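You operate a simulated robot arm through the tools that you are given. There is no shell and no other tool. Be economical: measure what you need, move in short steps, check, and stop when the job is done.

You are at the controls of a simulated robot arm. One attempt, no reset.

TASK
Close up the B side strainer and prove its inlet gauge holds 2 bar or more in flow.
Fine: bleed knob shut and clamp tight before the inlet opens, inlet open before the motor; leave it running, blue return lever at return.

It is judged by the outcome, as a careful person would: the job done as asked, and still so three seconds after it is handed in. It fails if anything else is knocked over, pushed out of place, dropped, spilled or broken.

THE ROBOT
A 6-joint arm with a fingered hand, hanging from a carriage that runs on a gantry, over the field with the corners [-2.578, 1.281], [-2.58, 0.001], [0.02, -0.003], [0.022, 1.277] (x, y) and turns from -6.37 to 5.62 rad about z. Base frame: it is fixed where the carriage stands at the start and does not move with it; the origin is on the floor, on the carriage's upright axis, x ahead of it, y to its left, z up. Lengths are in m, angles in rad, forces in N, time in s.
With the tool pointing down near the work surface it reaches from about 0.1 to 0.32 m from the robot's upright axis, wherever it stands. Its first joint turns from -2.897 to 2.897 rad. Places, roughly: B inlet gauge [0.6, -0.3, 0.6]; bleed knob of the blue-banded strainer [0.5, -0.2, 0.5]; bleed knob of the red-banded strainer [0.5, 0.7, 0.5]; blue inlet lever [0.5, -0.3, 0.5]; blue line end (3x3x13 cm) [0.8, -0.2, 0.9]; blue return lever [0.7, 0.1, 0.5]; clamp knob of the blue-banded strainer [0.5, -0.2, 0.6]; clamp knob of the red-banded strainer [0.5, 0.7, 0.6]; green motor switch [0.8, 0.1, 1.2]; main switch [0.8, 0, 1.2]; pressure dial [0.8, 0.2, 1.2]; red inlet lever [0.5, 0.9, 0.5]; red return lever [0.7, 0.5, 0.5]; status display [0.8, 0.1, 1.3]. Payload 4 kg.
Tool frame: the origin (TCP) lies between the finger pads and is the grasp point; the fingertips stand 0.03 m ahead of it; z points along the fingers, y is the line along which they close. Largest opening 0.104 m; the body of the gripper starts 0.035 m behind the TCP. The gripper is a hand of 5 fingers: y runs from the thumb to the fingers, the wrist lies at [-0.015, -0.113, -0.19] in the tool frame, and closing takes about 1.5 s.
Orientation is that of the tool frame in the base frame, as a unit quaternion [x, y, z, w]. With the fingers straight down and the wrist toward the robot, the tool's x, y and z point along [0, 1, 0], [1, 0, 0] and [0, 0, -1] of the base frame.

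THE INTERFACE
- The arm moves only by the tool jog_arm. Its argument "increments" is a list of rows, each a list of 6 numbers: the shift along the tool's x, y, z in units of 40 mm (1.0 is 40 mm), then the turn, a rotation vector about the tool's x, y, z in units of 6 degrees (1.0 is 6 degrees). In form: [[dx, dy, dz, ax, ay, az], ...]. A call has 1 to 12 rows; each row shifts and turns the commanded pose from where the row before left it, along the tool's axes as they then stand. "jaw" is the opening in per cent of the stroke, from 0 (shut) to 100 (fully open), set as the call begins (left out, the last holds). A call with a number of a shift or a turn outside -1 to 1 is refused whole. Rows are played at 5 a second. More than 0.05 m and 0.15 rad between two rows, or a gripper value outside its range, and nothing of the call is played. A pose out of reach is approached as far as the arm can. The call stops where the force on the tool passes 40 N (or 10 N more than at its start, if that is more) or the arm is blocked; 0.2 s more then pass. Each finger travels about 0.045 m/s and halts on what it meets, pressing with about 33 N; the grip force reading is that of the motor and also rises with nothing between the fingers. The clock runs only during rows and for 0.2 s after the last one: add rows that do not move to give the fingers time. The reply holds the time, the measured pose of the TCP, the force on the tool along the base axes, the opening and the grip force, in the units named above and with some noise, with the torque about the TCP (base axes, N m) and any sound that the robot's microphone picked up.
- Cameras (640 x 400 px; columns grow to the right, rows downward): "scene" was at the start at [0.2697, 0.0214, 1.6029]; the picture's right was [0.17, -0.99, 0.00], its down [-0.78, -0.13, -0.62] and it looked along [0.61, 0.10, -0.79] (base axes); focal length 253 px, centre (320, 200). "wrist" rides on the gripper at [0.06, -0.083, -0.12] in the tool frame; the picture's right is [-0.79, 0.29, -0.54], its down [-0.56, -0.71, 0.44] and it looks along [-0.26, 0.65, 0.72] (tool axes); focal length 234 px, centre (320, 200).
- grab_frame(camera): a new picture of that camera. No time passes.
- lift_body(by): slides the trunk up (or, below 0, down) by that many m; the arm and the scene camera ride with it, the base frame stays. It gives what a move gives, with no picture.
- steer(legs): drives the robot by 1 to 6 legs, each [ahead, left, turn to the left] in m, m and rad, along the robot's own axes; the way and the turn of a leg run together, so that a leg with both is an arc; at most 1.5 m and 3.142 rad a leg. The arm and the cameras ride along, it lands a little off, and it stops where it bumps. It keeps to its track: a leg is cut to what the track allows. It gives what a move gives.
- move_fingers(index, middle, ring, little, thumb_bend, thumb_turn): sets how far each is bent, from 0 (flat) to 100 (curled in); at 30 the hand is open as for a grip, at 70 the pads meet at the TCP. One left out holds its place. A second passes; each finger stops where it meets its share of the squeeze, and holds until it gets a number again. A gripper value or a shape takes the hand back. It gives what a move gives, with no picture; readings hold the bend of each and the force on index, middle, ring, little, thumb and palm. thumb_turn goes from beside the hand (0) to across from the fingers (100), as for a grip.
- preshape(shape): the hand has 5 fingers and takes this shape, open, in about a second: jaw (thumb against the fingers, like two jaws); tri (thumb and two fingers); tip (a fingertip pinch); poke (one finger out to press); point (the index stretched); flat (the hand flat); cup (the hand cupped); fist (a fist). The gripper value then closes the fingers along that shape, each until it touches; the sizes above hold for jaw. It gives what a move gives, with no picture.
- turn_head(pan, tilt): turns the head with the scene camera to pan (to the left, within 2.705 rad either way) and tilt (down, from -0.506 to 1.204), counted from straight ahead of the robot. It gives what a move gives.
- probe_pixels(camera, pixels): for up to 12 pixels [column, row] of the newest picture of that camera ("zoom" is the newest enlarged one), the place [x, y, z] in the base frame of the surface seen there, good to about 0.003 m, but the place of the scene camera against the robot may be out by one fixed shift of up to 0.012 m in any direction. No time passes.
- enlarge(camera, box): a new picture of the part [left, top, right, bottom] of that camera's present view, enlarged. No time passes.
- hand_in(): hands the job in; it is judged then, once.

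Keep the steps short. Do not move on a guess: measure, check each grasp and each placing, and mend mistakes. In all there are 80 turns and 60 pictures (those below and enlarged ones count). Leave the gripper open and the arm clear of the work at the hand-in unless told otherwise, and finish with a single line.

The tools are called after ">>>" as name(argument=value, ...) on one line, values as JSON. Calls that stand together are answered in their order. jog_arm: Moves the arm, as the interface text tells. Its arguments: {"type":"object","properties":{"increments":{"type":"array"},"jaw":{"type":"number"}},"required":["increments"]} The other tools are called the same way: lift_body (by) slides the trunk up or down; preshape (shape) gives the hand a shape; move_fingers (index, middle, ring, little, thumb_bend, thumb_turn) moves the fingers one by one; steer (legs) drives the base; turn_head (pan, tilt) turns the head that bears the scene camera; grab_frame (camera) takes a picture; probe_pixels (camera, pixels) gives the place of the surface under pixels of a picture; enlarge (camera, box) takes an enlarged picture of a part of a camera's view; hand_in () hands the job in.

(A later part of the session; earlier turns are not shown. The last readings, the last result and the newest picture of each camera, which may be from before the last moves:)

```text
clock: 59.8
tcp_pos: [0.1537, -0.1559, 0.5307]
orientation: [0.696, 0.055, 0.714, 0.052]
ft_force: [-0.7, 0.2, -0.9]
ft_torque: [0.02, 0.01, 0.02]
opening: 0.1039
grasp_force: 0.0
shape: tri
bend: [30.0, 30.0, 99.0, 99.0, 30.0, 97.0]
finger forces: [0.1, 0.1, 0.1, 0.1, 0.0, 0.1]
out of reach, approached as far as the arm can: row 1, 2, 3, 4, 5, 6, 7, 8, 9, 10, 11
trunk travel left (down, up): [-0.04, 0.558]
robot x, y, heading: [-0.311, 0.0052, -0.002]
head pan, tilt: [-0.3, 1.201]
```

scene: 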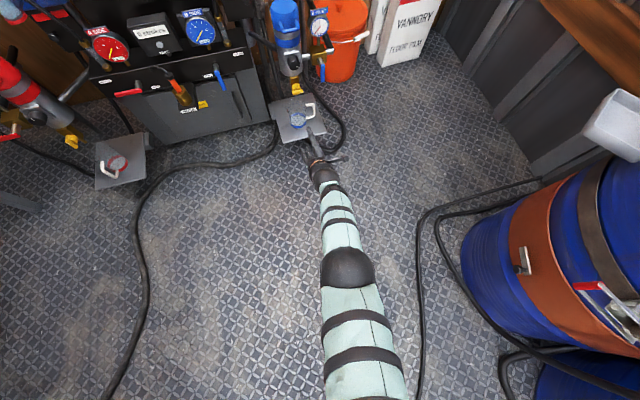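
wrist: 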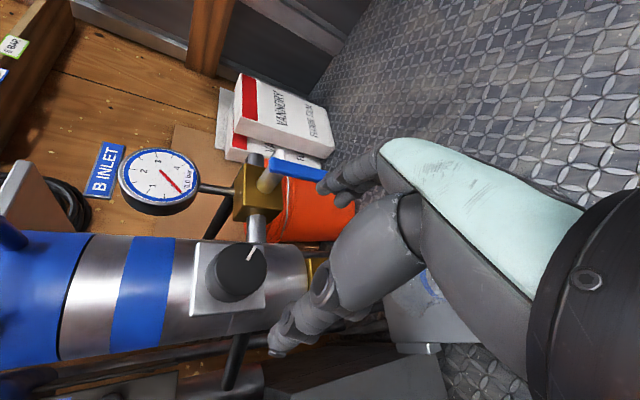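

Roll is about −98° now. I'll test how freely it moves: up 0.08, then forward 0.2.

>>> jog_arm(increments=[[1, 0, 0, 0, 0, 0], [1, 0, 0, 0, 0, 0]])

>>> jog_arm(increments=[[0, 0, 1, 0, 0, 0], [0, 0, 1, 0, 0, 0], [0, 0, 1, 0, 0, 0], [0, 0, 1, 0, 0, 0]])

>>> turn_head(pan=-0.3, tilt=1.2)

>>> grab_frame(camera="scene")

```text
clock: 60.4
tcp_pos: [0.1621, -0.1409, 0.6145]
orientation: [0.695, 0.055, 0.715, 0.052]
ft_force: [0.6, -1.0, -0.2]
ft_torque: [0.03, 0.02, 0.05]
opening: 0.1039
grasp_force: 0.0
shape: tri
bend: [30.0, 30.0, 99.0, 99.0, 30.0, 97.0]
finger forces: [0.1, 0.1, 0.0, 0.0, 0.2, 0.0]
trunk travel left (down, up): [-0.04, 0.558]
robot x, y, heading: [-0.3118, 0.005, 0.007]
head pan, tilt: [-0.3, 1.201]
```

```text
clock: 61.4
tcp_pos: [0.3279, -0.1441, 0.6227]
orientation: [0.693, 0.055, 0.717, 0.053]
ft_force: [0.1, 0.3, 0.7]
ft_torque: [0.01, 0.0, -0.02]
opening: 0.104
grasp_force: 0.0
shape: tri
bend: [30.0, 30.0, 99.0, 99.0, 30.0, 97.0]
finger forces: [0.0, 0.1, 0.1, 0.0, 0.0, 0.1]
trunk travel left (down, up): [-0.04, 0.558]
robot x, y, heading: [-0.3101, 0.0001, 0.007]
head pan, tilt: [-0.3, 1.201]
```

```text
clock: 62.0
tcp_pos: [0.3216, -0.1447, 0.62]
orientation: [0.694, 0.054, 0.716, 0.053]
ft_force: [-0.6, -0.4, 0.2]
ft_torque: [0.0, -0.01, 0.01]
opening: 0.104
grasp_force: 0.1
shape: tri
bend: [30.0, 30.0, 99.0, 99.0, 30.0, 97.0]
finger forces: [0.0, 0.0, 0.0, 0.0, 0.1, 0.0]
trunk travel left (down, up): [-0.04, 0.558]
robot x, y, heading: [-0.3107, 0.0042, -0.0]
head pan, tilt: [-0.3, 1.201]
```

```text
32 pictures are left
```

scene: 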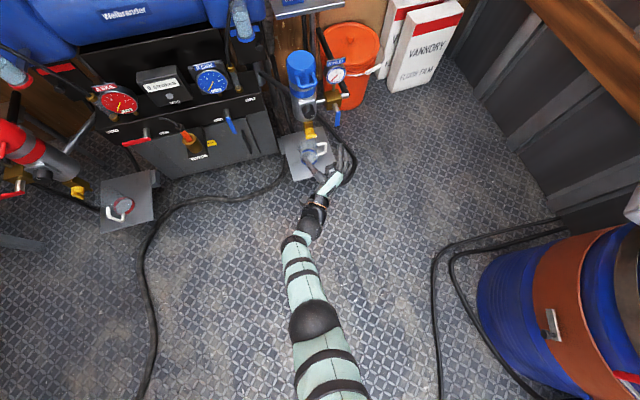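

Free, precise motion now. I'll test how far it can roll negative from here (−98 → −152).

>>> jog_arm(increments=[[0, 0, 0, 0, 0, -1], [0, 0, 0, 0, 0, -1], [0, 0, 0, 0, 0, -1], [0, 0, 0, 0, 0, -1], [0, 0, 0, 0, 0, -1], [0, 0, 0, 0, 0, -1], [0, 0, 0, 0, 0, -1], [0, 0, 0, 0, 0, -1], [0, 0, 0, 0, 0, -1]])

```text
clock: 64.0
tcp_pos: [0.2987, -0.1149, 0.6695]
orientation: [0.593, 0.365, 0.615, 0.37]
ft_force: [-0.3, -0.1, 0.8]
ft_torque: [0.01, -0.02, 0.02]
opening: 0.1036
grasp_force: 0.0
shape: tri
bend: [30.0, 30.0, 99.0, 99.0, 30.0, 97.0]
finger forces: [0.0, 0.1, 0.0, 0.1, 0.2, 0.0]
out of reach, approached as far as the arm can: row 1, 3, 5, 7
trunk travel left (down, up): [-0.04, 0.558]
robot x, y, heading: [-0.3142, 0.0015, 0.004]
head pan, tilt: [-0.3, 1.201]
```

Roll −152° works. I'll roll to −140°, lower the trunk, and line up y/z with the clamp knob while drawing the hand in 5 cm.

>>> lift_body(by=-0.037)

>>> jog_arm(increments=[[0, 0, 0, 0, 0, 1], [0, 0, 0, 0, 0, 1], [-0.82, -0.18, -0.6, 0, 0, 0], [-0.82, -0.18, -0.6, 0, 0, 0], [0, 0, 0, 0, 0, 0]])

```text
clock: 64.8
tcp_pos: [0.2999, -0.1136, 0.634]
orientation: [0.594, 0.363, 0.614, 0.372]
ft_force: [0.7, 0.1, -0.2]
ft_torque: [0.0, 0.01, 0.01]
opening: 0.104
grasp_force: 0.1
shape: tri
bend: [30.0, 30.0, 99.0, 99.0, 30.0, 97.0]
finger forces: [0.1, 0.1, 0.1, 0.0, 0.0, 0.0]
trunk travel left (down, up): [-0.003, 0.595]
robot x, y, heading: [-0.3135, 0.0028, 0.001]
head pan, tilt: [-0.3, 1.201]
```

```text
clock: 66.0
tcp_pos: [0.2587, -0.1383, 0.6029]
orientation: [0.628, 0.301, 0.65, 0.304]
ft_force: [-0.1, -0.1, -0.4]
ft_torque: [0.0, 0.03, 0.01]
opening: 0.104
grasp_force: 0.1
shape: tri
bend: [30.0, 30.0, 99.0, 99.0, 30.0, 97.0]
finger forces: [0.0, 0.0, 0.0, 0.0, 0.1, 0.1]
out of reach, approached as far as the arm can: row 3, 4
trunk travel left (down, up): [-0.003, 0.595]
robot x, y, heading: [-0.3094, 0.0045, 0.005]
head pan, tilt: [-0.3, 1.201]
```

>>> jog_arm(increments=[[0, 0, 0, 0, 0, 1], [0, 0, 0, 0, 0, 1], [0, 0, 0, 0, 0, 1], [-0.75, 0.06, 0, 0, 0, 0], [0, 0, 0, 0, 0, 0]])

```text
clock: 67.2
tcp_pos: [0.2533, -0.1541, 0.5803]
orientation: [0.668, 0.198, 0.689, 0.199]
ft_force: [-0.3, 0.8, -0.6]
ft_torque: [-0.01, -0.03, 0.02]
opening: 0.1038
grasp_force: 0.1
shape: tri
bend: [30.0, 30.0, 99.0, 99.0, 30.0, 97.0]
finger forces: [0.0, 0.0, 0.0, 0.0, 0.0, 0.0]
out of reach, approached as far as the arm can: row 4
trunk travel left (down, up): [-0.003, 0.595]
robot x, y, heading: [-0.3115, 0.0055, -0.001]
head pan, tilt: [-0.3, 1.201]
```

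Lined up: (y −0.154, z 0.580). Driving forward 0.19 to a standoff, then checking with the wrist camera.

>>> steer(legs=[[0.19, 0, 0]])

>>> grab_frame(camera="wrist")

```text
clock: 68.8
tcp_pos: [0.4471, -0.1517, 0.5824]
orientation: [0.667, 0.199, 0.69, 0.199]
ft_force: [-0.2, 0.2, 1.2]
ft_torque: [0.02, -0.01, -0.03]
opening: 0.1038
grasp_force: 0.1
shape: tri
bend: [30.0, 30.0, 99.0, 99.0, 30.0, 97.0]
finger forces: [0.0, 0.1, 0.1, 0.0, 0.0, 0.0]
trunk travel left (down, up): [-0.003, 0.595]
robot x, y, heading: [-0.1264, 0.0046, 0.002]
head pan, tilt: [-0.3, 1.201]
```

```text
31 pictures are left
```

wrist: 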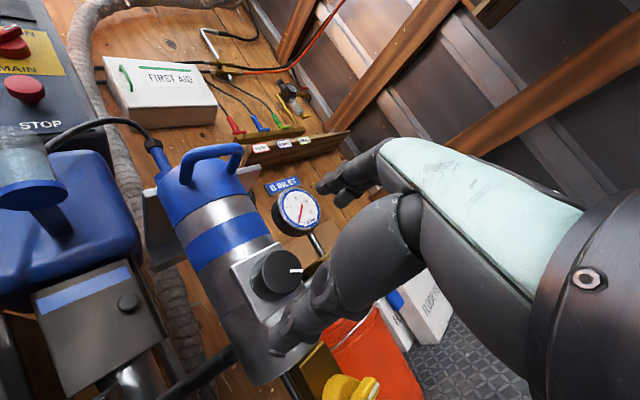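

>>> probe_pixels(camera="wrist", pixels=[[278, 275], [262, 262], [296, 271], [252, 285], [240, 270], [370, 388], [345, 385], [330, 190], [280, 345]])

```text
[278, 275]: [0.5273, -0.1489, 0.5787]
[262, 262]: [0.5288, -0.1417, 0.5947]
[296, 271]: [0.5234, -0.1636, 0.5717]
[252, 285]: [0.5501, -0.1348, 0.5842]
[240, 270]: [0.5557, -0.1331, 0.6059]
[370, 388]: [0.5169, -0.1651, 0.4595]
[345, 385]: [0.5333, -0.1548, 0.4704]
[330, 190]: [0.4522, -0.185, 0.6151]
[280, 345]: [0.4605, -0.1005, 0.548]
```

The fingers straddle the knob axis. Advancing 6.4 cm to put the pads around the knob.

>>> jog_arm(increments=[[0, 0, 0.8, 0, 0, 0], [0, 0, 0.8, 0, 0, 0], [0, 0, 0, 0, 0, 0]])

```text
clock: 69.6
tcp_pos: [0.4894, -0.1333, 0.611]
orientation: [0.669, 0.2, 0.688, 0.199]
ft_force: [-0.2, -0.9, -0.1]
ft_torque: [-0.02, -0.05, 0.04]
opening: 0.104
grasp_force: 0.0
shape: tri
bend: [30.0, 30.0, 99.0, 99.0, 30.0, 97.0]
finger forces: [0.0, 0.1, 0.0, 0.0, 0.0, 0.1]
out of reach, approached as far as the arm can: row 1, 2
trunk travel left (down, up): [-0.003, 0.595]
robot x, y, heading: [-0.1237, 0.0069, 0.008]
head pan, tilt: [-0.3, 1.201]
```

On the stretch boundary again. I'll draw the hand in by 14 cm, correct y/z, then use the carriage to advance.

>>> jog_arm(increments=[[0, 0, -1, 0, 0, 0], [0, 0, -1, 0, 0, 0], [0, 0, -1, 0, 0, 0], [0, 0, -0.5, 0, 0, 0], [0, 0, 0, 0, 0, 0]])

```text
clock: 70.8
tcp_pos: [0.3522, -0.1336, 0.6076]
orientation: [0.667, 0.198, 0.69, 0.199]
ft_force: [0.1, 0.2, -1.3]
ft_torque: [0.01, -0.03, -0.01]
opening: 0.1037
grasp_force: 0.1
shape: tri
bend: [30.0, 30.0, 99.0, 99.0, 30.0, 97.0]
finger forces: [0.0, 0.0, 0.0, 0.0, 0.0, 0.0]
trunk travel left (down, up): [-0.003, 0.595]
robot x, y, heading: [-0.1218, 0.0028, 0.003]
head pan, tilt: [-0.3, 1.201]
```

Commands rebase to the actual pose, good. Shift to the knob axis and roll back to −140° for more clockwise travel.

>>> jog_arm(increments=[[-0.89, 0.06, 0, 0, 0, 0], [0, 0, 0, 0, 0, -1], [0, 0, 0, 0, 0, -1], [0, 0, 0, 0, 0, -1], [0, 0, 0, 0, 0, 0]])

```text
clock: 72.0
tcp_pos: [0.3528, -0.1554, 0.5776]
orientation: [0.628, 0.301, 0.65, 0.304]
ft_force: [0.2, 0.2, 0.2]
ft_torque: [0.01, 0.0, 0.01]
opening: 0.1039
grasp_force: 0.1
shape: tri
bend: [30.0, 30.0, 99.0, 99.0, 30.0, 97.0]
finger forces: [0.1, 0.1, 0.0, 0.0, 0.1, 0.1]
trunk travel left (down, up): [-0.003, 0.595]
robot x, y, heading: [-0.1193, 0.0052, 0.007]
head pan, tilt: [-0.3, 1.201]
```

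>>> steer(legs=[[0.12, 0, 0]])

```text
clock: 73.2
tcp_pos: [0.474, -0.1526, 0.5775]
orientation: [0.627, 0.302, 0.651, 0.304]
ft_force: [0.0, 0.0, 0.5]
ft_torque: [-0.03, 0.02, -0.03]
opening: 0.1038
grasp_force: 0.0
shape: tri
bend: [30.0, 30.0, 99.0, 99.0, 30.0, 97.0]
finger forces: [0.0, 0.0, 0.0, 0.0, 0.0, 0.1]
trunk travel left (down, up): [-0.003, 0.595]
robot x, y, heading: [-0.0068, 0.0066, 0.006]
head pan, tilt: [-0.3, 1.201]
```

>>> jog_arm(increments=[[0, 0, 0.5, 0, 0, 0], [0, 0, 0.5, 0, 0, 0], [0, 0, 0, 0, 0, 0]])

>>> grab_frame(camera="wrist")

```text
clock: 74.0
tcp_pos: [0.5107, -0.1527, 0.5779]
orientation: [0.627, 0.302, 0.65, 0.304]
ft_force: [0.0, -0.4, 0.3]
ft_torque: [0.01, 0.02, 0.01]
opening: 0.104
grasp_force: 0.1
shape: tri
bend: [30.0, 30.0, 99.0, 99.0, 30.0, 97.0]
finger forces: [0.0, 0.1, 0.0, 0.1, 0.0, 0.0]
trunk travel left (down, up): [-0.003, 0.595]
robot x, y, heading: [-0.0027, 0.0054, 0.005]
head pan, tilt: [-0.3, 1.201]
```

```text
30 pictures are left
```

wrist: 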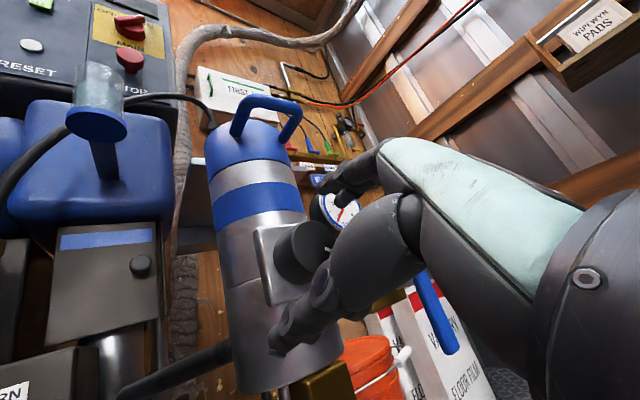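

The knob lies between thumb and fingers. Closing on it.

>>> jog_arm(increments=[[0, 0, 0, 0, 0, 0], [0, 0, 0, 0, 0, 0], [0, 0, 0, 0, 0, 0], [0, 0, 0, 0, 0, 0], [0, 0, 0, 0, 0, 0], [0, 0, 0, 0, 0, 0], [0, 0, 0, 0, 0, 0], [0, 0, 0, 0, 0, 0]], jaw=0)

>>> grab_frame(camera="wrist")

```text
clock: 75.8
tcp_pos: [0.5105, -0.1527, 0.5773]
orientation: [0.628, 0.302, 0.649, 0.304]
ft_force: [1.1, -0.2, -0.7]
ft_torque: [0.0, -0.01, 0.0]
opening: 0.0336
grasp_force: 32.9
shape: tri
bend: [74.0, 52.0, 100.0, 100.0, 74.0, 100.0]
finger forces: [14.8, 15.0, 0.0, 0.1, 29.7, 0.0]
trunk travel left (down, up): [-0.003, 0.595]
robot x, y, heading: [-0.0028, 0.0088, 0.007]
head pan, tilt: [-0.3, 1.201]
```

```text
29 pictures are left
```

wrist: 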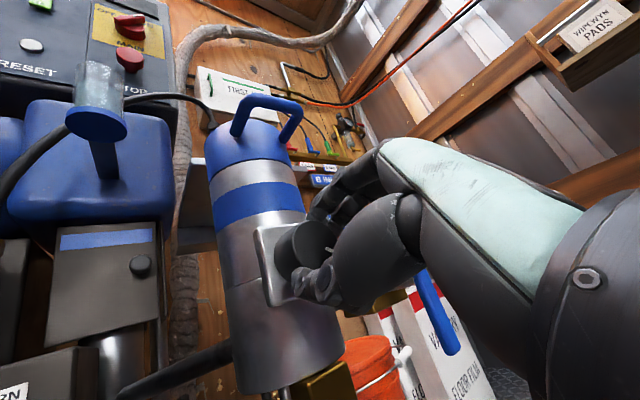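

Gripped: 15 N on each finger and 30 N on the thumb. Turning clockwise 60°.

>>> jog_arm(increments=[[0, 0, 0, 0, 0, 1], [0, 0, 0, 0, 0, 1], [0, 0, 0, 0, 0, 1], [0, 0, 0, 0, 0, 1], [0, 0, 0, 0, 0, 1], [0, 0, 0, 0, 0, 1], [0, 0, 0, 0, 0, 1], [0, 0, 0, 0, 0, 1], [0, 0, 0, 0, 0, 1], [0, 0, 0, 0, 0, 1]])

>>> grab_frame(camera="wrist")

```text
clock: 78.0
tcp_pos: [0.5122, -0.155, 0.5759]
orientation: [0.696, -0.054, 0.713, -0.062]
ft_force: [8.7, -6.7, -14.6]
ft_torque: [-0.4, 0.11, -0.46]
opening: 0.0283
grasp_force: 33.5
shape: tri
bend: [74.0, 55.0, 100.0, 100.0, 74.0, 100.0]
finger forces: [16.2, 13.1, 0.1, 0.1, 31.1, 0.1]
trunk travel left (down, up): [-0.003, 0.595]
robot x, y, heading: [-0.0017, 0.0058, 0.008]
head pan, tilt: [-0.3, 1.201]
```

```text
28 pictures are left
```

wrist: 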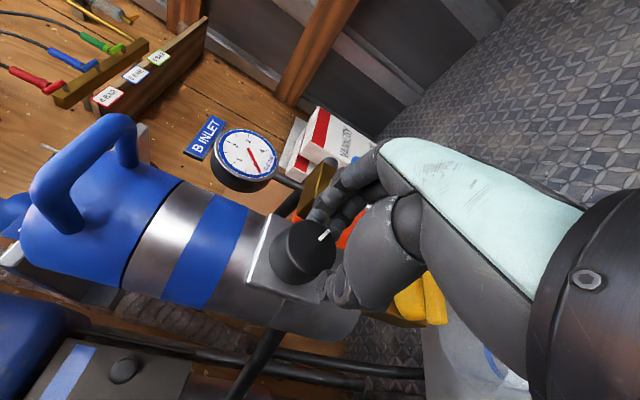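

>>> enlarge(camera="wrist", box=[240, 190, 400, 320])

>>> probe_pixels(camera="wrist", pixels=[[324, 235], [320, 238], [310, 245], [300, 235]])

```text
3.08 times, centred on (320, 255) of wrist
```

zoom: 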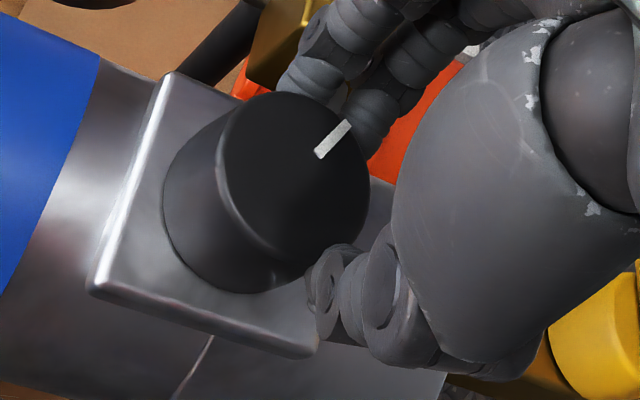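

```text
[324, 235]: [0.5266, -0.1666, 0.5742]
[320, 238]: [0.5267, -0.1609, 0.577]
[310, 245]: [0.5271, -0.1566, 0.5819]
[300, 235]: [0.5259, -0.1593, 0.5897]
```

The mark hasn't moved (still 4 o'clock), so the grip slipped because the pads were only on the knob's front edge. I'll open, roll back, go in 1.8 cm deeper and regrip.

>>> jog_arm(increments=[[0, 0, 0, 0, 0, 0], [0, 0, 0, 0, 0, 0], [0, 0, 0, 0, 0, 0], [0, 0, 0, 0, 0, 0], [0, 0, 0, 0, 0, 0], [0, 0, 0, 0, 0, 0], [0, 0, 0, 0, 0, 0]], jaw=100)

>>> jog_arm(increments=[[0, 0, 0, 0, 0, -1], [0, 0, 0, 0, 0, -1], [0, 0, 0, 0, 0, -1], [0, 0, 0, 0, 0, -1], [0, 0, 0, 0, 0, -1], [0, 0, 0, 0, 0, -1], [0, 0, 0, 0, 0, -1], [0, 0, 0, 0, 0, -1], [0, 0, 0.25, 0, 0, 0], [0, 0, 0.25, 0, 0, 0], [0, 0, 0, 0, 0, 0]])

```text
clock: 79.6
tcp_pos: [0.512, -0.152, 0.5773]
orientation: [0.694, -0.053, 0.715, -0.062]
ft_force: [0.4, -1.3, 0.1]
ft_torque: [-0.03, -0.01, -0.02]
opening: 0.1037
grasp_force: 0.1
shape: tri
bend: [30.0, 30.0, 99.0, 99.0, 30.0, 97.0]
finger forces: [0.1, 0.1, 0.0, 0.1, 0.1, 0.1]
trunk travel left (down, up): [-0.003, 0.595]
robot x, y, heading: [-0.008, 0.0054, 0.01]
head pan, tilt: [-0.3, 1.201]
```

```text
clock: 82.0
tcp_pos: [0.5337, -0.1534, 0.58]
orientation: [0.655, 0.235, 0.678, 0.235]
ft_force: [-0.1, -0.3, -0.1]
ft_torque: [0.0, 0.01, 0.01]
opening: 0.1036
grasp_force: 0.1
shape: tri
bend: [30.0, 30.0, 99.0, 99.0, 30.0, 97.0]
finger forces: [0.0, 0.1, 0.0, 0.0, 0.0, 0.0]
trunk travel left (down, up): [-0.003, 0.595]
robot x, y, heading: [-0.0018, 0.0028, 0.009]
head pan, tilt: [-0.3, 1.201]
```

>>> jog_arm(increments=[[0, 0, 0, 0, 0, 0], [0, 0, 0, 0, 0, 0], [0, 0, 0, 0, 0, 0], [0, 0, 0, 0, 0, 0], [0, 0, 0, 0, 0, 0], [0, 0, 0, 0, 0, 0], [0, 0, 0, 0, 0, 0], [0, 0, 0, 0, 0, 0]], jaw=0)

>>> jog_arm(increments=[[0, 0, 0, 0, 0, 1], [0, 0, 0, 0, 0, 1], [0, 0, 0, 0, 0, 1], [0, 0, 0, 0, 0, 1], [0, 0, 0, 0, 0, 1], [0, 0, 0, 0, 0, 1]])

>>> enlarge(camera="wrist", box=[200, 140, 440, 340])

```text
clock: 83.8
tcp_pos: [0.5296, -0.1517, 0.5805]
orientation: [0.656, 0.235, 0.678, 0.235]
ft_force: [-16.7, 2.7, 17.1]
ft_torque: [-0.11, -0.7, -0.07]
opening: 0.055
grasp_force: 32.5
shape: tri
bend: [73.0, 43.0, 100.0, 100.0, 71.0, 94.0]
finger forces: [24.5, 23.1, 0.0, 0.1, 31.7, 0.1]
trunk travel left (down, up): [-0.003, 0.595]
robot x, y, heading: [-0.0063, 0.0049, 0.007]
head pan, tilt: [-0.3, 1.201]
```

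```text
clock: 84.4
tcp_pos: [0.5283, -0.1512, 0.5862]
orientation: [0.667, 0.176, 0.703, 0.174]
ft_force: [-16.7, 4.0, 12.6]
ft_torque: [-0.26, -0.43, 0.02]
opening: 0.0509
grasp_force: 33.4
shape: tri
bend: [74.0, 43.0, 100.0, 100.0, 73.0, 96.0]
finger forces: [25.8, 25.1, 0.0, 0.1, 31.6, 0.1]
trunk travel left (down, up): [-0.003, 0.595]
robot x, y, heading: [-0.0041, 0.0071, 0.012]
head pan, tilt: [-0.3, 1.201]
stopped in row 3: the force on the tool passed its limit at 45 N (the readings are from after the stop); the commanded pose is now the measured one
```

```text
2.00 times, centred on (320, 240) of wrist
```

zoom: 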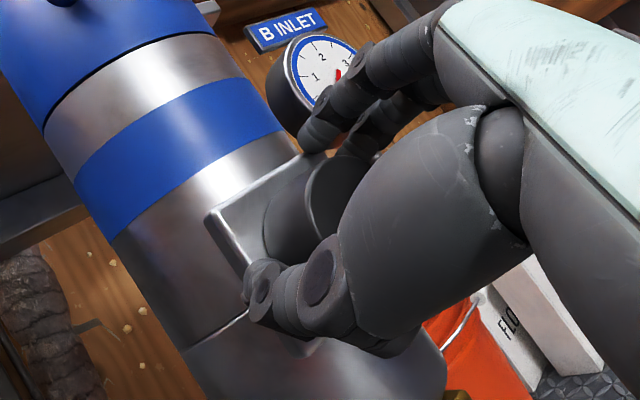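

Too deep: the tips caught the bracket plate. Also only the middle finger meets the knob. I'll open, retreat about 1 cm, switch to the jaw shape (four fingers centred on the TCP), and regrip.

>>> jog_arm(increments=[[0, 0, 0, 0, 0, 0], [0, 0, 0, 0, 0, 0], [0, 0, 0, 0, 0, 0], [0, 0, 0, 0, 0, 0], [0, 0, 0, 0, 0, 0], [0, 0, 0, 0, 0, 0]], jaw=100)

>>> jog_arm(increments=[[0, 0, -0.5, 0, 0, 0], [0, 0, -0.5, 0, 0, 0], [0, 0, 0, 0, 0, 0]])

>>> preshape(shape="jaw")

>>> grab_frame(camera="wrist")

```text
clock: 85.8
tcp_pos: [0.5344, -0.1517, 0.585]
orientation: [0.668, 0.175, 0.703, 0.173]
ft_force: [0.2, -0.2, -0.2]
ft_torque: [-0.02, -0.04, 0.02]
opening: 0.1037
grasp_force: 0.0
shape: tri
bend: [30.0, 30.0, 99.0, 99.0, 30.0, 97.0]
finger forces: [0.0, 0.0, 0.0, 0.0, 0.1, 0.0]
trunk travel left (down, up): [-0.003, 0.595]
robot x, y, heading: [0.0001, 0.0029, 0.005]
head pan, tilt: [-0.3, 1.201]
```

```text
clock: 86.6
tcp_pos: [0.4959, -0.1521, 0.5846]
orientation: [0.668, 0.174, 0.703, 0.173]
ft_force: [0.2, 0.3, 0.3]
ft_torque: [0.01, 0.0, -0.02]
opening: 0.1037
grasp_force: 0.0
shape: tri
bend: [30.0, 30.0, 99.0, 99.0, 30.0, 97.0]
finger forces: [0.0, 0.0, 0.1, 0.0, 0.1, 0.0]
trunk travel left (down, up): [-0.003, 0.595]
robot x, y, heading: [-0.0, 0.0056, 0.011]
head pan, tilt: [-0.3, 1.201]
```

```text
clock: 87.5
tcp_pos: [0.4949, -0.1525, 0.5854]
orientation: [0.669, 0.174, 0.702, 0.173]
ft_force: [0.3, 0.4, 0.3]
ft_torque: [0.01, 0.0, 0.01]
opening: 0.1038
grasp_force: 0.0
shape: jaw
bend: [30.0, 30.0, 30.0, 30.0, 30.0, 97.0]
finger forces: [0.1, 0.0, 0.1, 0.1, 0.1, 0.0]
trunk travel left (down, up): [-0.003, 0.595]
robot x, y, heading: [-0.0006, 0.0058, 0.01]
head pan, tilt: [-0.3, 1.201]
```

```text
25 pictures are left
```

wrist: 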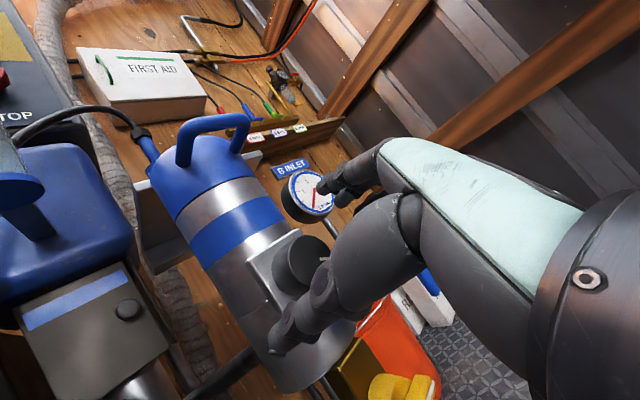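

Rolling back, correcting to the knob axis, advancing to x≈0.520 and closing with the jaw shape.

>>> jog_arm(increments=[[0, 0, 0, 0, 0, -1], [0, 0, 0, 0, 0, -1], [0, 0, 0, 0, 0, -1], [-0.13, -0.08, 0.3, 0, 0, 0], [0, 0, 0.35, 0, 0, 0], [0, 0, 0, 0, 0, 0]])

>>> jog_arm(increments=[[0, 0, 0, 0, 0, 0], [0, 0, 0, 0, 0, 0], [0, 0, 0, 0, 0, 0], [0, 0, 0, 0, 0, 0], [0, 0, 0, 0, 0, 0], [0, 0, 0, 0, 0, 0], [0, 0, 0, 0, 0, 0], [0, 0, 0, 0, 0, 0]], jaw=0)

>>> enlarge(camera="wrist", box=[200, 140, 440, 340])

```text
clock: 88.9
tcp_pos: [0.5196, -0.1528, 0.5791]
orientation: [0.632, 0.278, 0.667, 0.28]
ft_force: [-0.2, 0.2, 0.9]
ft_torque: [0.03, 0.03, 0.03]
opening: 0.1037
grasp_force: 0.1
shape: jaw
bend: [30.0, 30.0, 30.0, 30.0, 30.0, 97.0]
finger forces: [0.0, 0.1, 0.0, 0.0, 0.1, 0.1]
trunk travel left (down, up): [-0.003, 0.595]
robot x, y, heading: [-0.0055, 0.0035, 0.011]
head pan, tilt: [-0.3, 1.201]
```

```text
clock: 90.7
tcp_pos: [0.5205, -0.152, 0.5796]
orientation: [0.633, 0.277, 0.667, 0.28]
ft_force: [1.4, 1.9, -4.4]
ft_torque: [-0.01, 0.07, 0.08]
opening: 0.035
grasp_force: 33.2
shape: jaw
bend: [74.0, 51.0, 56.0, 71.0, 74.0, 100.0]
finger forces: [15.4, 9.8, 0.0, 0.1, 29.5, 0.0]
trunk travel left (down, up): [-0.003, 0.595]
robot x, y, heading: [-0.0038, 0.0038, 0.009]
head pan, tilt: [-0.3, 1.201]
```

```text
2.00 times, centred on (320, 240) of wrist
```

zoom: 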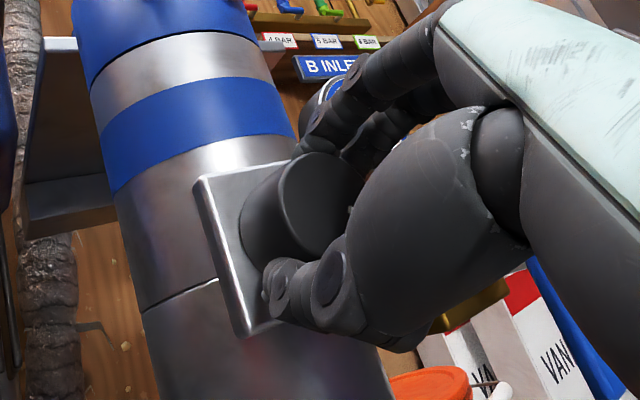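

The index and thumb read 74, as though meeting each other beside the knob. I'll measure the knob face in this picture.

>>> probe_pixels(camera="zoom", pixels=[[315, 205], [290, 165], [300, 240], [255, 225], [330, 130], [290, 290], [350, 155], [325, 275], [345, 170]])

```text
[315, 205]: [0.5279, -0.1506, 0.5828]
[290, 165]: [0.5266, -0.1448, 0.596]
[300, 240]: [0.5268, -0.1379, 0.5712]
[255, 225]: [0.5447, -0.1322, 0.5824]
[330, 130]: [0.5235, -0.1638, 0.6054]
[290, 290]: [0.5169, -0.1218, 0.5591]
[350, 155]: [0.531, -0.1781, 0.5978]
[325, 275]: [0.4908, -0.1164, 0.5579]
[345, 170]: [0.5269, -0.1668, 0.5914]
```

The knob is in fact centred in the grip. I'll turn clockwise 18° first and look at the torque.

>>> jog_arm(increments=[[0, 0, 0, 0, 0, 1], [0, 0, 0, 0, 0, 1], [0, 0, 0, 0, 0, 1], [0, 0, 0, 0, 0, 1], [0, 0, 0, 0, 0, 1]])

>>> enlarge(camera="wrist", box=[200, 140, 440, 340])

```text
clock: 91.9
tcp_pos: [0.5222, -0.1496, 0.5827]
orientation: [0.68, 0.104, 0.719, 0.097]
ft_force: [-4.8, 6.6, 16.8]
ft_torque: [-0.8, -0.61, -0.04]
opening: 0.0336
grasp_force: 32.9
shape: jaw
bend: [74.0, 50.0, 56.0, 71.0, 74.0, 100.0]
finger forces: [29.1, 10.0, 0.0, 0.1, 30.7, 0.0]
trunk travel left (down, up): [-0.003, 0.595]
robot x, y, heading: [-0.0038, 0.006, 0.009]
head pan, tilt: [-0.3, 1.201]
```

```text
2.00 times, centred on (320, 240) of wrist
```

zoom: 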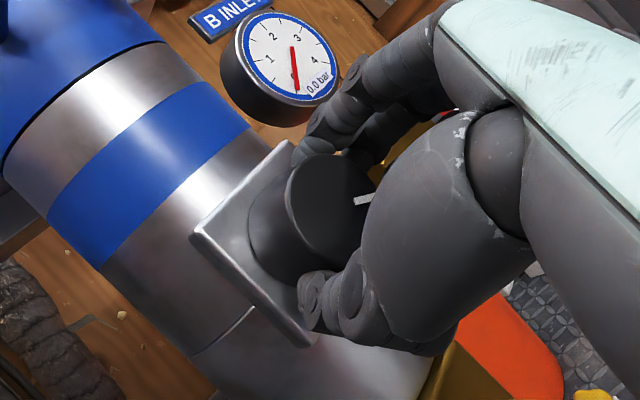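

>>> probe_pixels(camera="zoom", pixels=[[363, 199], [356, 202], [330, 205], [310, 175], [315, 245]])

>>> jog_arm(increments=[[0, 0, 0, 0, 0, 1], [0, 0, 0, 0, 0, 1], [0, 0, 0, 0, 0, 1], [0, 0, 0, 0, 0, 1]])

>>> enlarge(camera="wrist", box=[200, 140, 440, 340])

```text
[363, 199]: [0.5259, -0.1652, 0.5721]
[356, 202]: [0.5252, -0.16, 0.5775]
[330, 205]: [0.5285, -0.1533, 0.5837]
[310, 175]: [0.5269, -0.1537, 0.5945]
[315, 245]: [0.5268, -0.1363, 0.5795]
```

```text
clock: 92.9
tcp_pos: [0.521, -0.1536, 0.576]
orientation: [0.692, -0.041, 0.719, -0.053]
ft_force: [8.5, -2.5, -8.8]
ft_torque: [-0.36, 0.06, -0.38]
opening: 0.0308
grasp_force: 33.0
shape: jaw
bend: [74.0, 53.0, 56.0, 71.0, 74.0, 100.0]
finger forces: [19.1, 8.8, 0.0, 0.0, 28.5, 0.0]
trunk travel left (down, up): [-0.003, 0.595]
robot x, y, heading: [-0.0043, 0.0048, 0.008]
head pan, tilt: [-0.3, 1.201]
```

```text
2.00 times, centred on (320, 240) of wrist
```

zoom: 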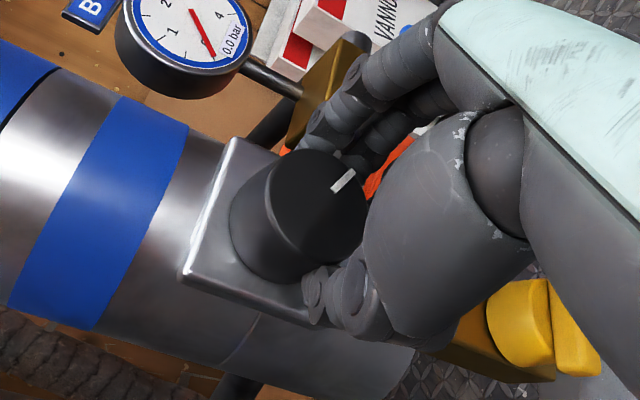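

The knob didn't turn even at 0.8 N·m, so it may already be at its clockwise stop. I'll open the hand and compare with the red strainer's clamp and bleed knobs.

>>> jog_arm(increments=[[0, 0, 0, 0, 0, 0], [0, 0, 0, 0, 0, 0], [0, 0, 0, 0, 0, 0], [0, 0, 0, 0, 0, 0], [0, 0, 0, 0, 0, 0], [0, 0, 0, 0, 0, 0]], jaw=100)

>>> turn_head(pan=1.1, tilt=0.75)

>>> grab_frame(camera="scene")

```text
clock: 94.3
tcp_pos: [0.521, -0.1525, 0.5785]
orientation: [0.689, -0.04, 0.722, -0.053]
ft_force: [-0.2, 0.3, 0.2]
ft_torque: [0.0, 0.04, -0.02]
opening: 0.1037
grasp_force: 0.1
shape: jaw
bend: [30.0, 30.0, 30.0, 30.0, 30.0, 97.0]
finger forces: [0.0, 0.0, 0.1, 0.1, 0.0, 0.1]
trunk travel left (down, up): [-0.003, 0.595]
robot x, y, heading: [-0.003, 0.002, 0.01]
head pan, tilt: [-0.3, 1.201]
```

```text
clock: 95.8
tcp_pos: [0.5217, -0.1532, 0.5797]
orientation: [0.689, -0.04, 0.721, -0.053]
ft_force: [0.5, -0.5, -0.1]
ft_torque: [0.0, 0.0, 0.04]
opening: 0.1037
grasp_force: 0.0
shape: jaw
bend: [30.0, 30.0, 30.0, 30.0, 30.0, 97.0]
finger forces: [0.1, 0.1, 0.1, 0.0, 0.0, 0.0]
trunk travel left (down, up): [-0.003, 0.595]
robot x, y, heading: [-0.0051, 0.0029, 0.01]
head pan, tilt: [1.1, 0.75]
```

```text
21 pictures are left
```

scene: 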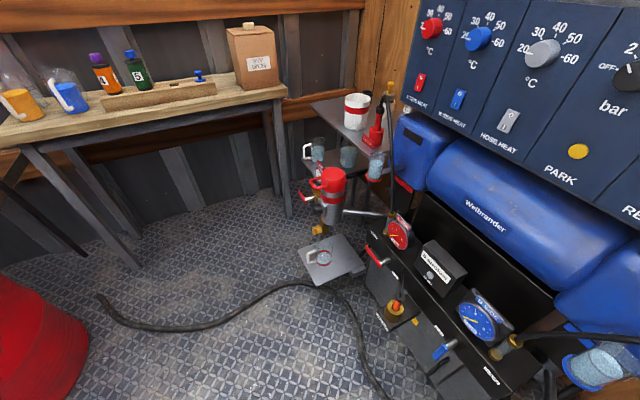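

>>> enlarge(camera="scene", box=[292, 168, 352, 248])

>>> enlarge(camera="wrist", box=[220, 160, 480, 360])

```text
5.00 times, centred on (322, 208) of scene
```

zoom: 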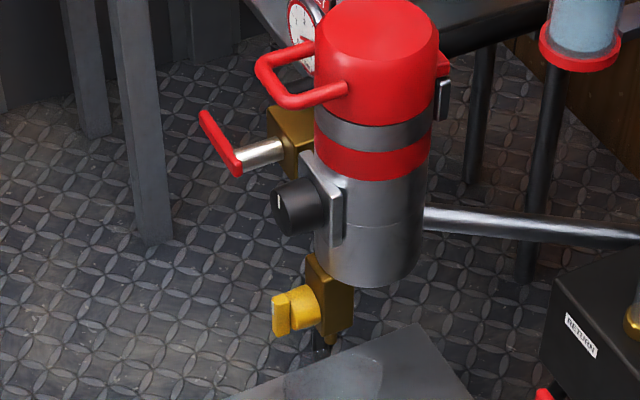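

```text
2.00 times, centred on (350, 260) of wrist
```

zoom: 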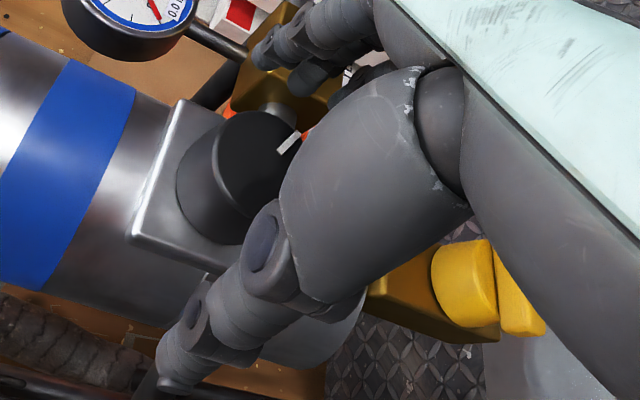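

Red's clamp mark is at 12 o'clock and its bleed wing is vertical; blue's mark is at 4 o'clock and its wing horizontal. So the blue clamp isn't tight yet. I'll test the other direction: grip, turn CCW 24°, and compare torque and mark.

>>> jog_arm(increments=[[0, 0, 0.08, 0, 0, 0], [0, 0, 0, 0, 0, 0], [0, 0, 0, 0, 0, 0], [0, 0, 0, 0, 0, 0], [0, 0, 0, 0, 0, 0], [0, 0, 0, 0, 0, 0], [0, 0, 0, 0, 0, 0], [0, 0, 0, 0, 0, 0]], jaw=0)

>>> jog_arm(increments=[[0, 0, 0, 0, 0, -1], [0, 0, 0, 0, 0, -1], [0, 0, 0, 0, 0, -1], [0, 0, 0, 0, 0, -1]])

>>> enlarge(camera="wrist", box=[200, 140, 440, 340])

```text
clock: 97.7
tcp_pos: [0.5238, -0.1521, 0.5793]
orientation: [0.689, -0.04, 0.722, -0.053]
ft_force: [0.7, 3.5, 0.6]
ft_torque: [-0.03, 0.0, -0.02]
opening: 0.0361
grasp_force: 33.1
shape: jaw
bend: [74.0, 51.0, 55.0, 71.0, 74.0, 100.0]
finger forces: [17.2, 9.2, 0.0, 0.0, 28.5, 0.1]
trunk travel left (down, up): [-0.003, 0.595]
robot x, y, heading: [-0.0013, 0.007, 0.003]
head pan, tilt: [1.1, 0.75]
```

```text
clock: 98.7
tcp_pos: [0.5229, -0.1502, 0.578]
orientation: [0.683, 0.104, 0.716, 0.099]
ft_force: [3.2, 3.1, -6.8]
ft_torque: [0.01, 0.21, 0.13]
opening: 0.0356
grasp_force: 33.1
shape: jaw
bend: [74.0, 50.0, 55.0, 71.0, 74.0, 100.0]
finger forces: [15.4, 10.9, 0.0, 0.0, 31.1, 0.0]
trunk travel left (down, up): [-0.003, 0.595]
robot x, y, heading: [0.0004, 0.0058, 0.012]
head pan, tilt: [1.1, 0.75]
```

```text
2.00 times, centred on (320, 240) of wrist
```

zoom: 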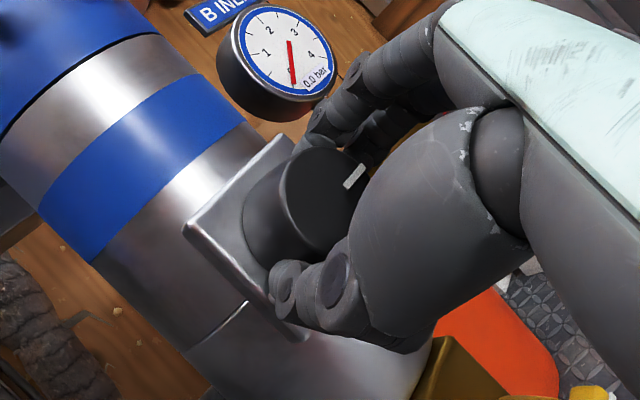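

CCW it turns freely: the mark moved about 24° towards 12 o'clock, with no slip. So CCW is the tightening way. Continuing 30° more, then regripping for another bite.

>>> jog_arm(increments=[[0, 0, 0, 0, 0, -1], [0, 0, 0, 0, 0, -1], [0, 0, 0, 0, 0, -1], [0, 0, 0, 0, 0, -1], [0, 0, 0, 0, 0, -1], [0, 0, 0, 0, 0, 0]])

>>> jog_arm(increments=[[0, 0, 0, 0, 0, 0], [0, 0, 0, 0, 0, 0], [0, 0, 0, 0, 0, 0], [0, 0, 0, 0, 0, 0], [0, 0, 0, 0, 0, 0], [0, 0, 0, 0, 0, 0]], jaw=100)

>>> jog_arm(increments=[[0, 0, 0, 0, 0, 1], [0, 0, 0, 0, 0, 1], [0, 0, 0, 0, 0, 1], [0, 0, 0, 0, 0, 1], [0, 0, 0, 0, 0, 1], [0, 0, 0, 0, 0, 1], [0, 0, 0, 0, 0, 1], [0, 0, 0, 0, 0, 1], [0, 0, 0, 0, 0, 1], [0, 0, 0, 0, 0, 1], [0, 0, 0, 0, 0, 1], [0, 0, 0, 0, 0, 0]])

>>> grab_frame(camera="wrist")

```text
clock: 100.0
tcp_pos: [0.5233, -0.1515, 0.5785]
orientation: [0.633, 0.277, 0.666, 0.281]
ft_force: [5.6, 2.6, -13.0]
ft_torque: [0.09, 0.51, 0.25]
opening: 0.035
grasp_force: 33.1
shape: jaw
bend: [74.0, 51.0, 55.0, 71.0, 74.0, 100.0]
finger forces: [14.1, 9.3, 0.1, 0.1, 34.0, 0.1]
trunk travel left (down, up): [-0.003, 0.595]
robot x, y, heading: [-0.002, 0.0049, 0.009]
head pan, tilt: [1.1, 0.75]
```

```text
clock: 101.5
tcp_pos: [0.5223, -0.1542, 0.5777]
orientation: [0.632, 0.277, 0.667, 0.28]
ft_force: [0.4, 0.2, 0.9]
ft_torque: [0.03, 0.01, 0.03]
opening: 0.1035
grasp_force: 0.0
shape: jaw
bend: [30.0, 30.0, 30.0, 30.0, 30.0, 97.0]
finger forces: [0.0, 0.1, 0.1, 0.1, 0.0, 0.0]
trunk travel left (down, up): [-0.003, 0.595]
robot x, y, heading: [-0.0034, 0.0035, 0.011]
head pan, tilt: [1.1, 0.75]
```

```text
clock: 104.0
tcp_pos: [0.524, -0.1532, 0.5781]
orientation: [0.682, -0.113, 0.711, -0.129]
ft_force: [0.6, 0.1, 0.1]
ft_torque: [-0.01, -0.01, -0.02]
opening: 0.1034
grasp_force: 0.1
shape: jaw
bend: [30.0, 30.0, 30.0, 30.0, 30.0, 97.0]
finger forces: [0.1, 0.1, 0.0, 0.1, 0.1, 0.0]
trunk travel left (down, up): [-0.003, 0.595]
robot x, y, heading: [-0.0043, 0.009, 0.011]
head pan, tilt: [1.1, 0.75]
```

```text
17 pictures are left
```

wrist: 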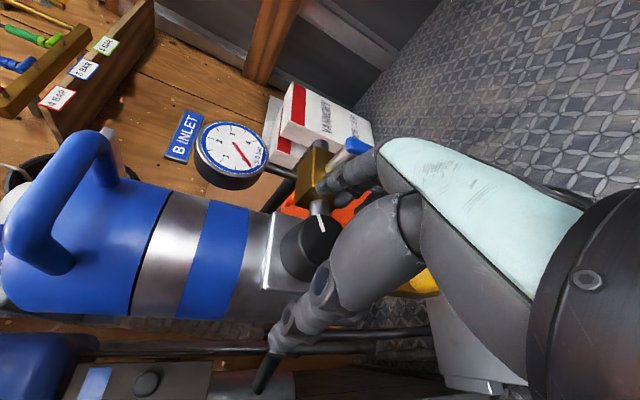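

The mark has moved to about 2:30. Next bite: grip and turn CCW 66°.

>>> jog_arm(increments=[[0, 0, 0, 0, 0, 0], [0, 0, 0, 0, 0, 0], [0, 0, 0, 0, 0, 0], [0, 0, 0, 0, 0, 0], [0, 0, 0, 0, 0, 0], [0, 0, 0, 0, 0, 0], [0, 0, 0, 0, 0, 0], [0, 0, 0, 0, 0, 0]], jaw=0)

>>> jog_arm(increments=[[0, 0, 0, 0, 0, -1], [0, 0, 0, 0, 0, -1], [0, 0, 0, 0, 0, -1], [0, 0, 0, 0, 0, -1], [0, 0, 0, 0, 0, -1], [0, 0, 0, 0, 0, -1], [0, 0, 0, 0, 0, -1], [0, 0, 0, 0, 0, -1], [0, 0, 0, 0, 0, -1], [0, 0, 0, 0, 0, -1], [0, 0, 0, 0, 0, -1], [0, 0, 0, 0, 0, 0]])

>>> enlarge(camera="wrist", box=[200, 140, 440, 340])

```text
clock: 105.8
tcp_pos: [0.523, -0.153, 0.58]
orientation: [0.68, -0.113, 0.713, -0.128]
ft_force: [-1.9, 2.6, 2.9]
ft_torque: [0.01, -0.05, -0.03]
opening: 0.036
grasp_force: 33.2
shape: jaw
bend: [74.0, 51.0, 55.0, 71.0, 74.0, 100.0]
finger forces: [16.6, 9.4, 0.1, 0.0, 29.0, 0.1]
trunk travel left (down, up): [-0.003, 0.595]
robot x, y, heading: [-0.0095, 0.0054, 0.006]
head pan, tilt: [1.1, 0.75]
```

```text
clock: 108.5
tcp_pos: [0.5233, -0.1512, 0.5793]
orientation: [0.633, 0.277, 0.666, 0.281]
ft_force: [5.8, 2.9, -13.7]
ft_torque: [0.02, 0.52, 0.21]
opening: 0.0352
grasp_force: 32.9
shape: jaw
bend: [74.0, 51.0, 55.0, 71.0, 74.0, 100.0]
finger forces: [13.2, 9.1, 0.0, 0.1, 35.1, 0.0]
trunk travel left (down, up): [-0.003, 0.595]
robot x, y, heading: [-0.0013, 0.0036, 0.007]
head pan, tilt: [1.1, 0.75]
```

```text
2.00 times, centred on (320, 240) of wrist
```

zoom: 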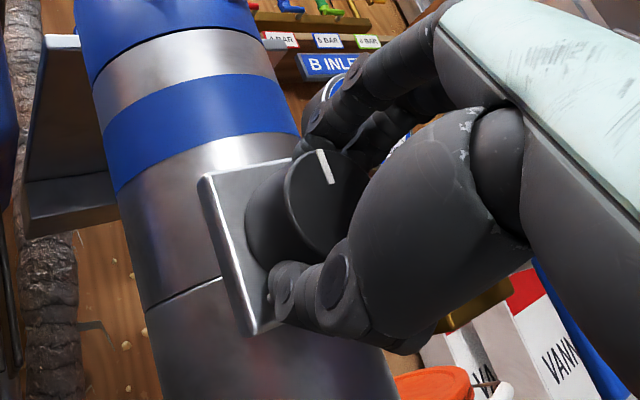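

>>> probe_pixels(camera="zoom", pixels=[[332, 181], [321, 154], [326, 167], [320, 220], [290, 190]])

>>> jog_arm(increments=[[0, 0, 0, 0, 0, -1], [0, 0, 0, 0, 0, -1], [0, 0, 0, 0, 0, 0]])

```text
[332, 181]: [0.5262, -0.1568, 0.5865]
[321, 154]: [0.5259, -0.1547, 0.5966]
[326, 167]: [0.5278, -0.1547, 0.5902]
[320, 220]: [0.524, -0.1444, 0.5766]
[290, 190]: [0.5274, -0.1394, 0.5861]
```

```text
clock: 109.2
tcp_pos: [0.5233, -0.1536, 0.5785]
orientation: [0.6, 0.342, 0.633, 0.349]
ft_force: [2.1, -0.7, -14.6]
ft_torque: [0.27, 0.52, 0.17]
opening: 0.0347
grasp_force: 33.1
shape: jaw
bend: [74.0, 53.0, 55.0, 71.0, 74.0, 98.0]
finger forces: [12.6, 10.4, 0.0, 0.0, 34.4, 0.0]
trunk travel left (down, up): [-0.003, 0.595]
robot x, y, heading: [-0.0044, 0.0036, 0.005]
head pan, tilt: [1.1, 0.75]
```

The mark is at 12 o'clock, and torque starts to rise (0.27), so it's at the tight stop. A little more to seat it, then open and back out.

>>> jog_arm(increments=[[0, 0, 0, 0, 0, -1], [0, 0, 0, 0, 0, -0.5], [0, 0, 0, 0, 0, 0]])

>>> jog_arm(increments=[[0, 0, 0, 0, 0, 0], [0, 0, 0, 0, 0, 0], [0, 0, 0, 0, 0, 0], [0, 0, 0, 0, 0, 0], [0, 0, 0, 0, 0, 0], [0, 0, 0, 0, 0, 0], [0, 0, -1, 0, 0, 0], [0, 0, -1, 0, 0, 0]], jaw=100)

```text
clock: 110.0
tcp_pos: [0.5236, -0.1554, 0.58]
orientation: [0.572, 0.388, 0.604, 0.397]
ft_force: [2.3, -4.6, -13.7]
ft_torque: [0.51, 0.47, -0.04]
opening: 0.0351
grasp_force: 32.9
shape: jaw
bend: [74.0, 53.0, 55.0, 71.0, 74.0, 95.0]
finger forces: [13.2, 13.1, 0.1, 0.0, 33.6, 0.0]
trunk travel left (down, up): [-0.003, 0.595]
robot x, y, heading: [-0.0066, 0.0048, 0.005]
head pan, tilt: [1.1, 0.75]
```

```text
clock: 111.8
tcp_pos: [0.4418, -0.1557, 0.5753]
orientation: [0.571, 0.388, 0.605, 0.397]
ft_force: [-0.5, -0.4, 0.6]
ft_torque: [-0.02, 0.01, 0.0]
opening: 0.104
grasp_force: 0.1
shape: jaw
bend: [30.0, 30.0, 30.0, 30.0, 30.0, 97.0]
finger forces: [0.1, 0.1, 0.0, 0.1, 0.0, 0.1]
trunk travel left (down, up): [-0.003, 0.595]
robot x, y, heading: [-0.0056, 0.0026, 0.012]
head pan, tilt: [1.1, 0.75]
```

The torque rose to 0.51 and it held, so the clamp is tight. Now the bleed: I'll push the wing with one finger. I'll roll to about −95°, take the poke shape, and measure where the fingertip is.

>>> jog_arm(increments=[[0, 0, 0, 0, 0, 1], [0, 0, 0, 0, 0, 1], [0, 0, 0, 0, 0, 1], [0, 0, 0, 0, 0, 1], [0, 0, 0, 0, 0, 1], [0, 0, 0, 0, 0, 1], [0, 0, 0, 0, 0, 1], [0, 0, 0, 0, 0, 1], [0, 0, 0, 0, 0, 1]])

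>>> preshape(shape="poke")

>>> grab_frame(camera="wrist")

```text
clock: 113.8
tcp_pos: [0.4341, -0.1219, 0.522]
orientation: [0.68, 0.085, 0.724, 0.085]
ft_force: [-0.1, -0.2, -0.3]
ft_torque: [0.01, 0.04, 0.01]
opening: 0.1036
grasp_force: 0.1
shape: jaw
bend: [30.0, 30.0, 30.0, 30.0, 30.0, 97.0]
finger forces: [0.0, 0.0, 0.0, 0.0, 0.0, 0.0]
out of reach, approached as far as the arm can: row 5, 6, 7, 8, 9
trunk travel left (down, up): [-0.003, 0.595]
robot x, y, heading: [-0.0049, 0.0077, 0.007]
head pan, tilt: [1.1, 0.75]
```

```text
clock: 114.8
tcp_pos: [0.4354, -0.1226, 0.5202]
orientation: [0.68, 0.085, 0.723, 0.087]
ft_force: [0.1, -1.0, -0.5]
ft_torque: [-0.02, 0.01, 0.01]
opening: 0.0
grasp_force: 0.1
shape: poke
bend: [70.0, 70.0, 99.0, 99.0, 100.0, 100.0]
finger forces: [0.1, 0.1, 0.0, 0.0, 0.1, 0.0]
trunk travel left (down, up): [-0.003, 0.595]
robot x, y, heading: [-0.005, 0.0115, 0.007]
head pan, tilt: [1.1, 0.75]
```

```text
15 pictures are left
```

wrist: 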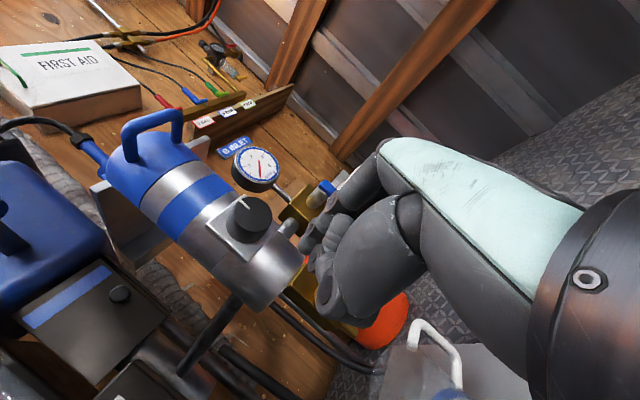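

The clamp mark points at the lid (12 o'clock), confirmed. Now I'll measure the poke fingertip and the wing's surroundings.

>>> probe_pixels(camera="wrist", pixels=[[303, 243], [312, 236], [316, 262], [322, 275], [326, 300], [325, 232], [340, 235]])

```text
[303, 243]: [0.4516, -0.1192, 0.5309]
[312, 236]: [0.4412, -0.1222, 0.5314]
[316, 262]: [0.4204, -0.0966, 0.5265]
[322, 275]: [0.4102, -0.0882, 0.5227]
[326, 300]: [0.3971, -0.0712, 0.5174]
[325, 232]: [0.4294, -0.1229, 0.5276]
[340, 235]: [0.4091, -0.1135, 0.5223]
```

The fingertip stands about 17 mm ahead of the TCP, with its top 11 mm above. Moving, at standoff, to below the wing's right end (TCP ≈ y −0.171, z 0.434).

>>> jog_arm(increments=[[-0.81, 0.22, 0, 0, 0, 0], [-0.81, 0.22, 0, 0, 0, 0], [-0.8, 0.21, 0, 0, 0, 0], [0, 0, 0, 0, 0, 0]])

```text
clock: 115.8
tcp_pos: [0.439, -0.136, 0.4972]
orientation: [0.685, 0.087, 0.719, 0.079]
ft_force: [0.6, 0.4, -1.1]
ft_torque: [-0.02, 0.02, -0.01]
opening: 0.0001
grasp_force: 0.1
shape: poke
bend: [70.0, 70.0, 99.0, 99.0, 100.0, 100.0]
finger forces: [0.1, 0.0, 0.1, 0.1, 0.1, 0.1]
out of reach, approached as far as the arm can: row 1, 2, 3
trunk travel left (down, up): [-0.003, 0.595]
robot x, y, heading: [-0.0009, 0.0067, 0.009]
head pan, tilt: [1.1, 0.75]
```

A lower limit with the level hand. I'll pitch the hand 30° down, which keeps the wrist higher, and then go down to the same spot.

>>> jog_arm(increments=[[0, 0, 0, 0.235, -0.97, 0], [0, 0, 0, 0.235, -0.97, 0], [0, 0, 0, 0.235, -0.97, 0], [0, 0, 0, 0.235, -0.97, 0], [0, 0, 0, 0.235, -0.97, 0], [-0.77, 0.265, 0.395, 0, 0, 0], [-0.77, 0.265, 0.395, 0, 0, 0], [0, 0, 0, 0, 0, 0]])

```text
clock: 117.5
tcp_pos: [0.4403, -0.169, 0.4331]
orientation: [0.847, 0.107, 0.517, 0.057]
ft_force: [0.2, -0.2, -0.3]
ft_torque: [-0.01, -0.02, -0.01]
opening: 0.0003
grasp_force: 0.1
shape: poke
bend: [70.0, 70.0, 99.0, 99.0, 100.0, 100.0]
finger forces: [0.1, 0.0, 0.0, 0.0, 0.1, 0.0]
trunk travel left (down, up): [-0.003, 0.595]
robot x, y, heading: [-0.0032, 0.0072, 0.01]
head pan, tilt: [1.1, 0.75]
```

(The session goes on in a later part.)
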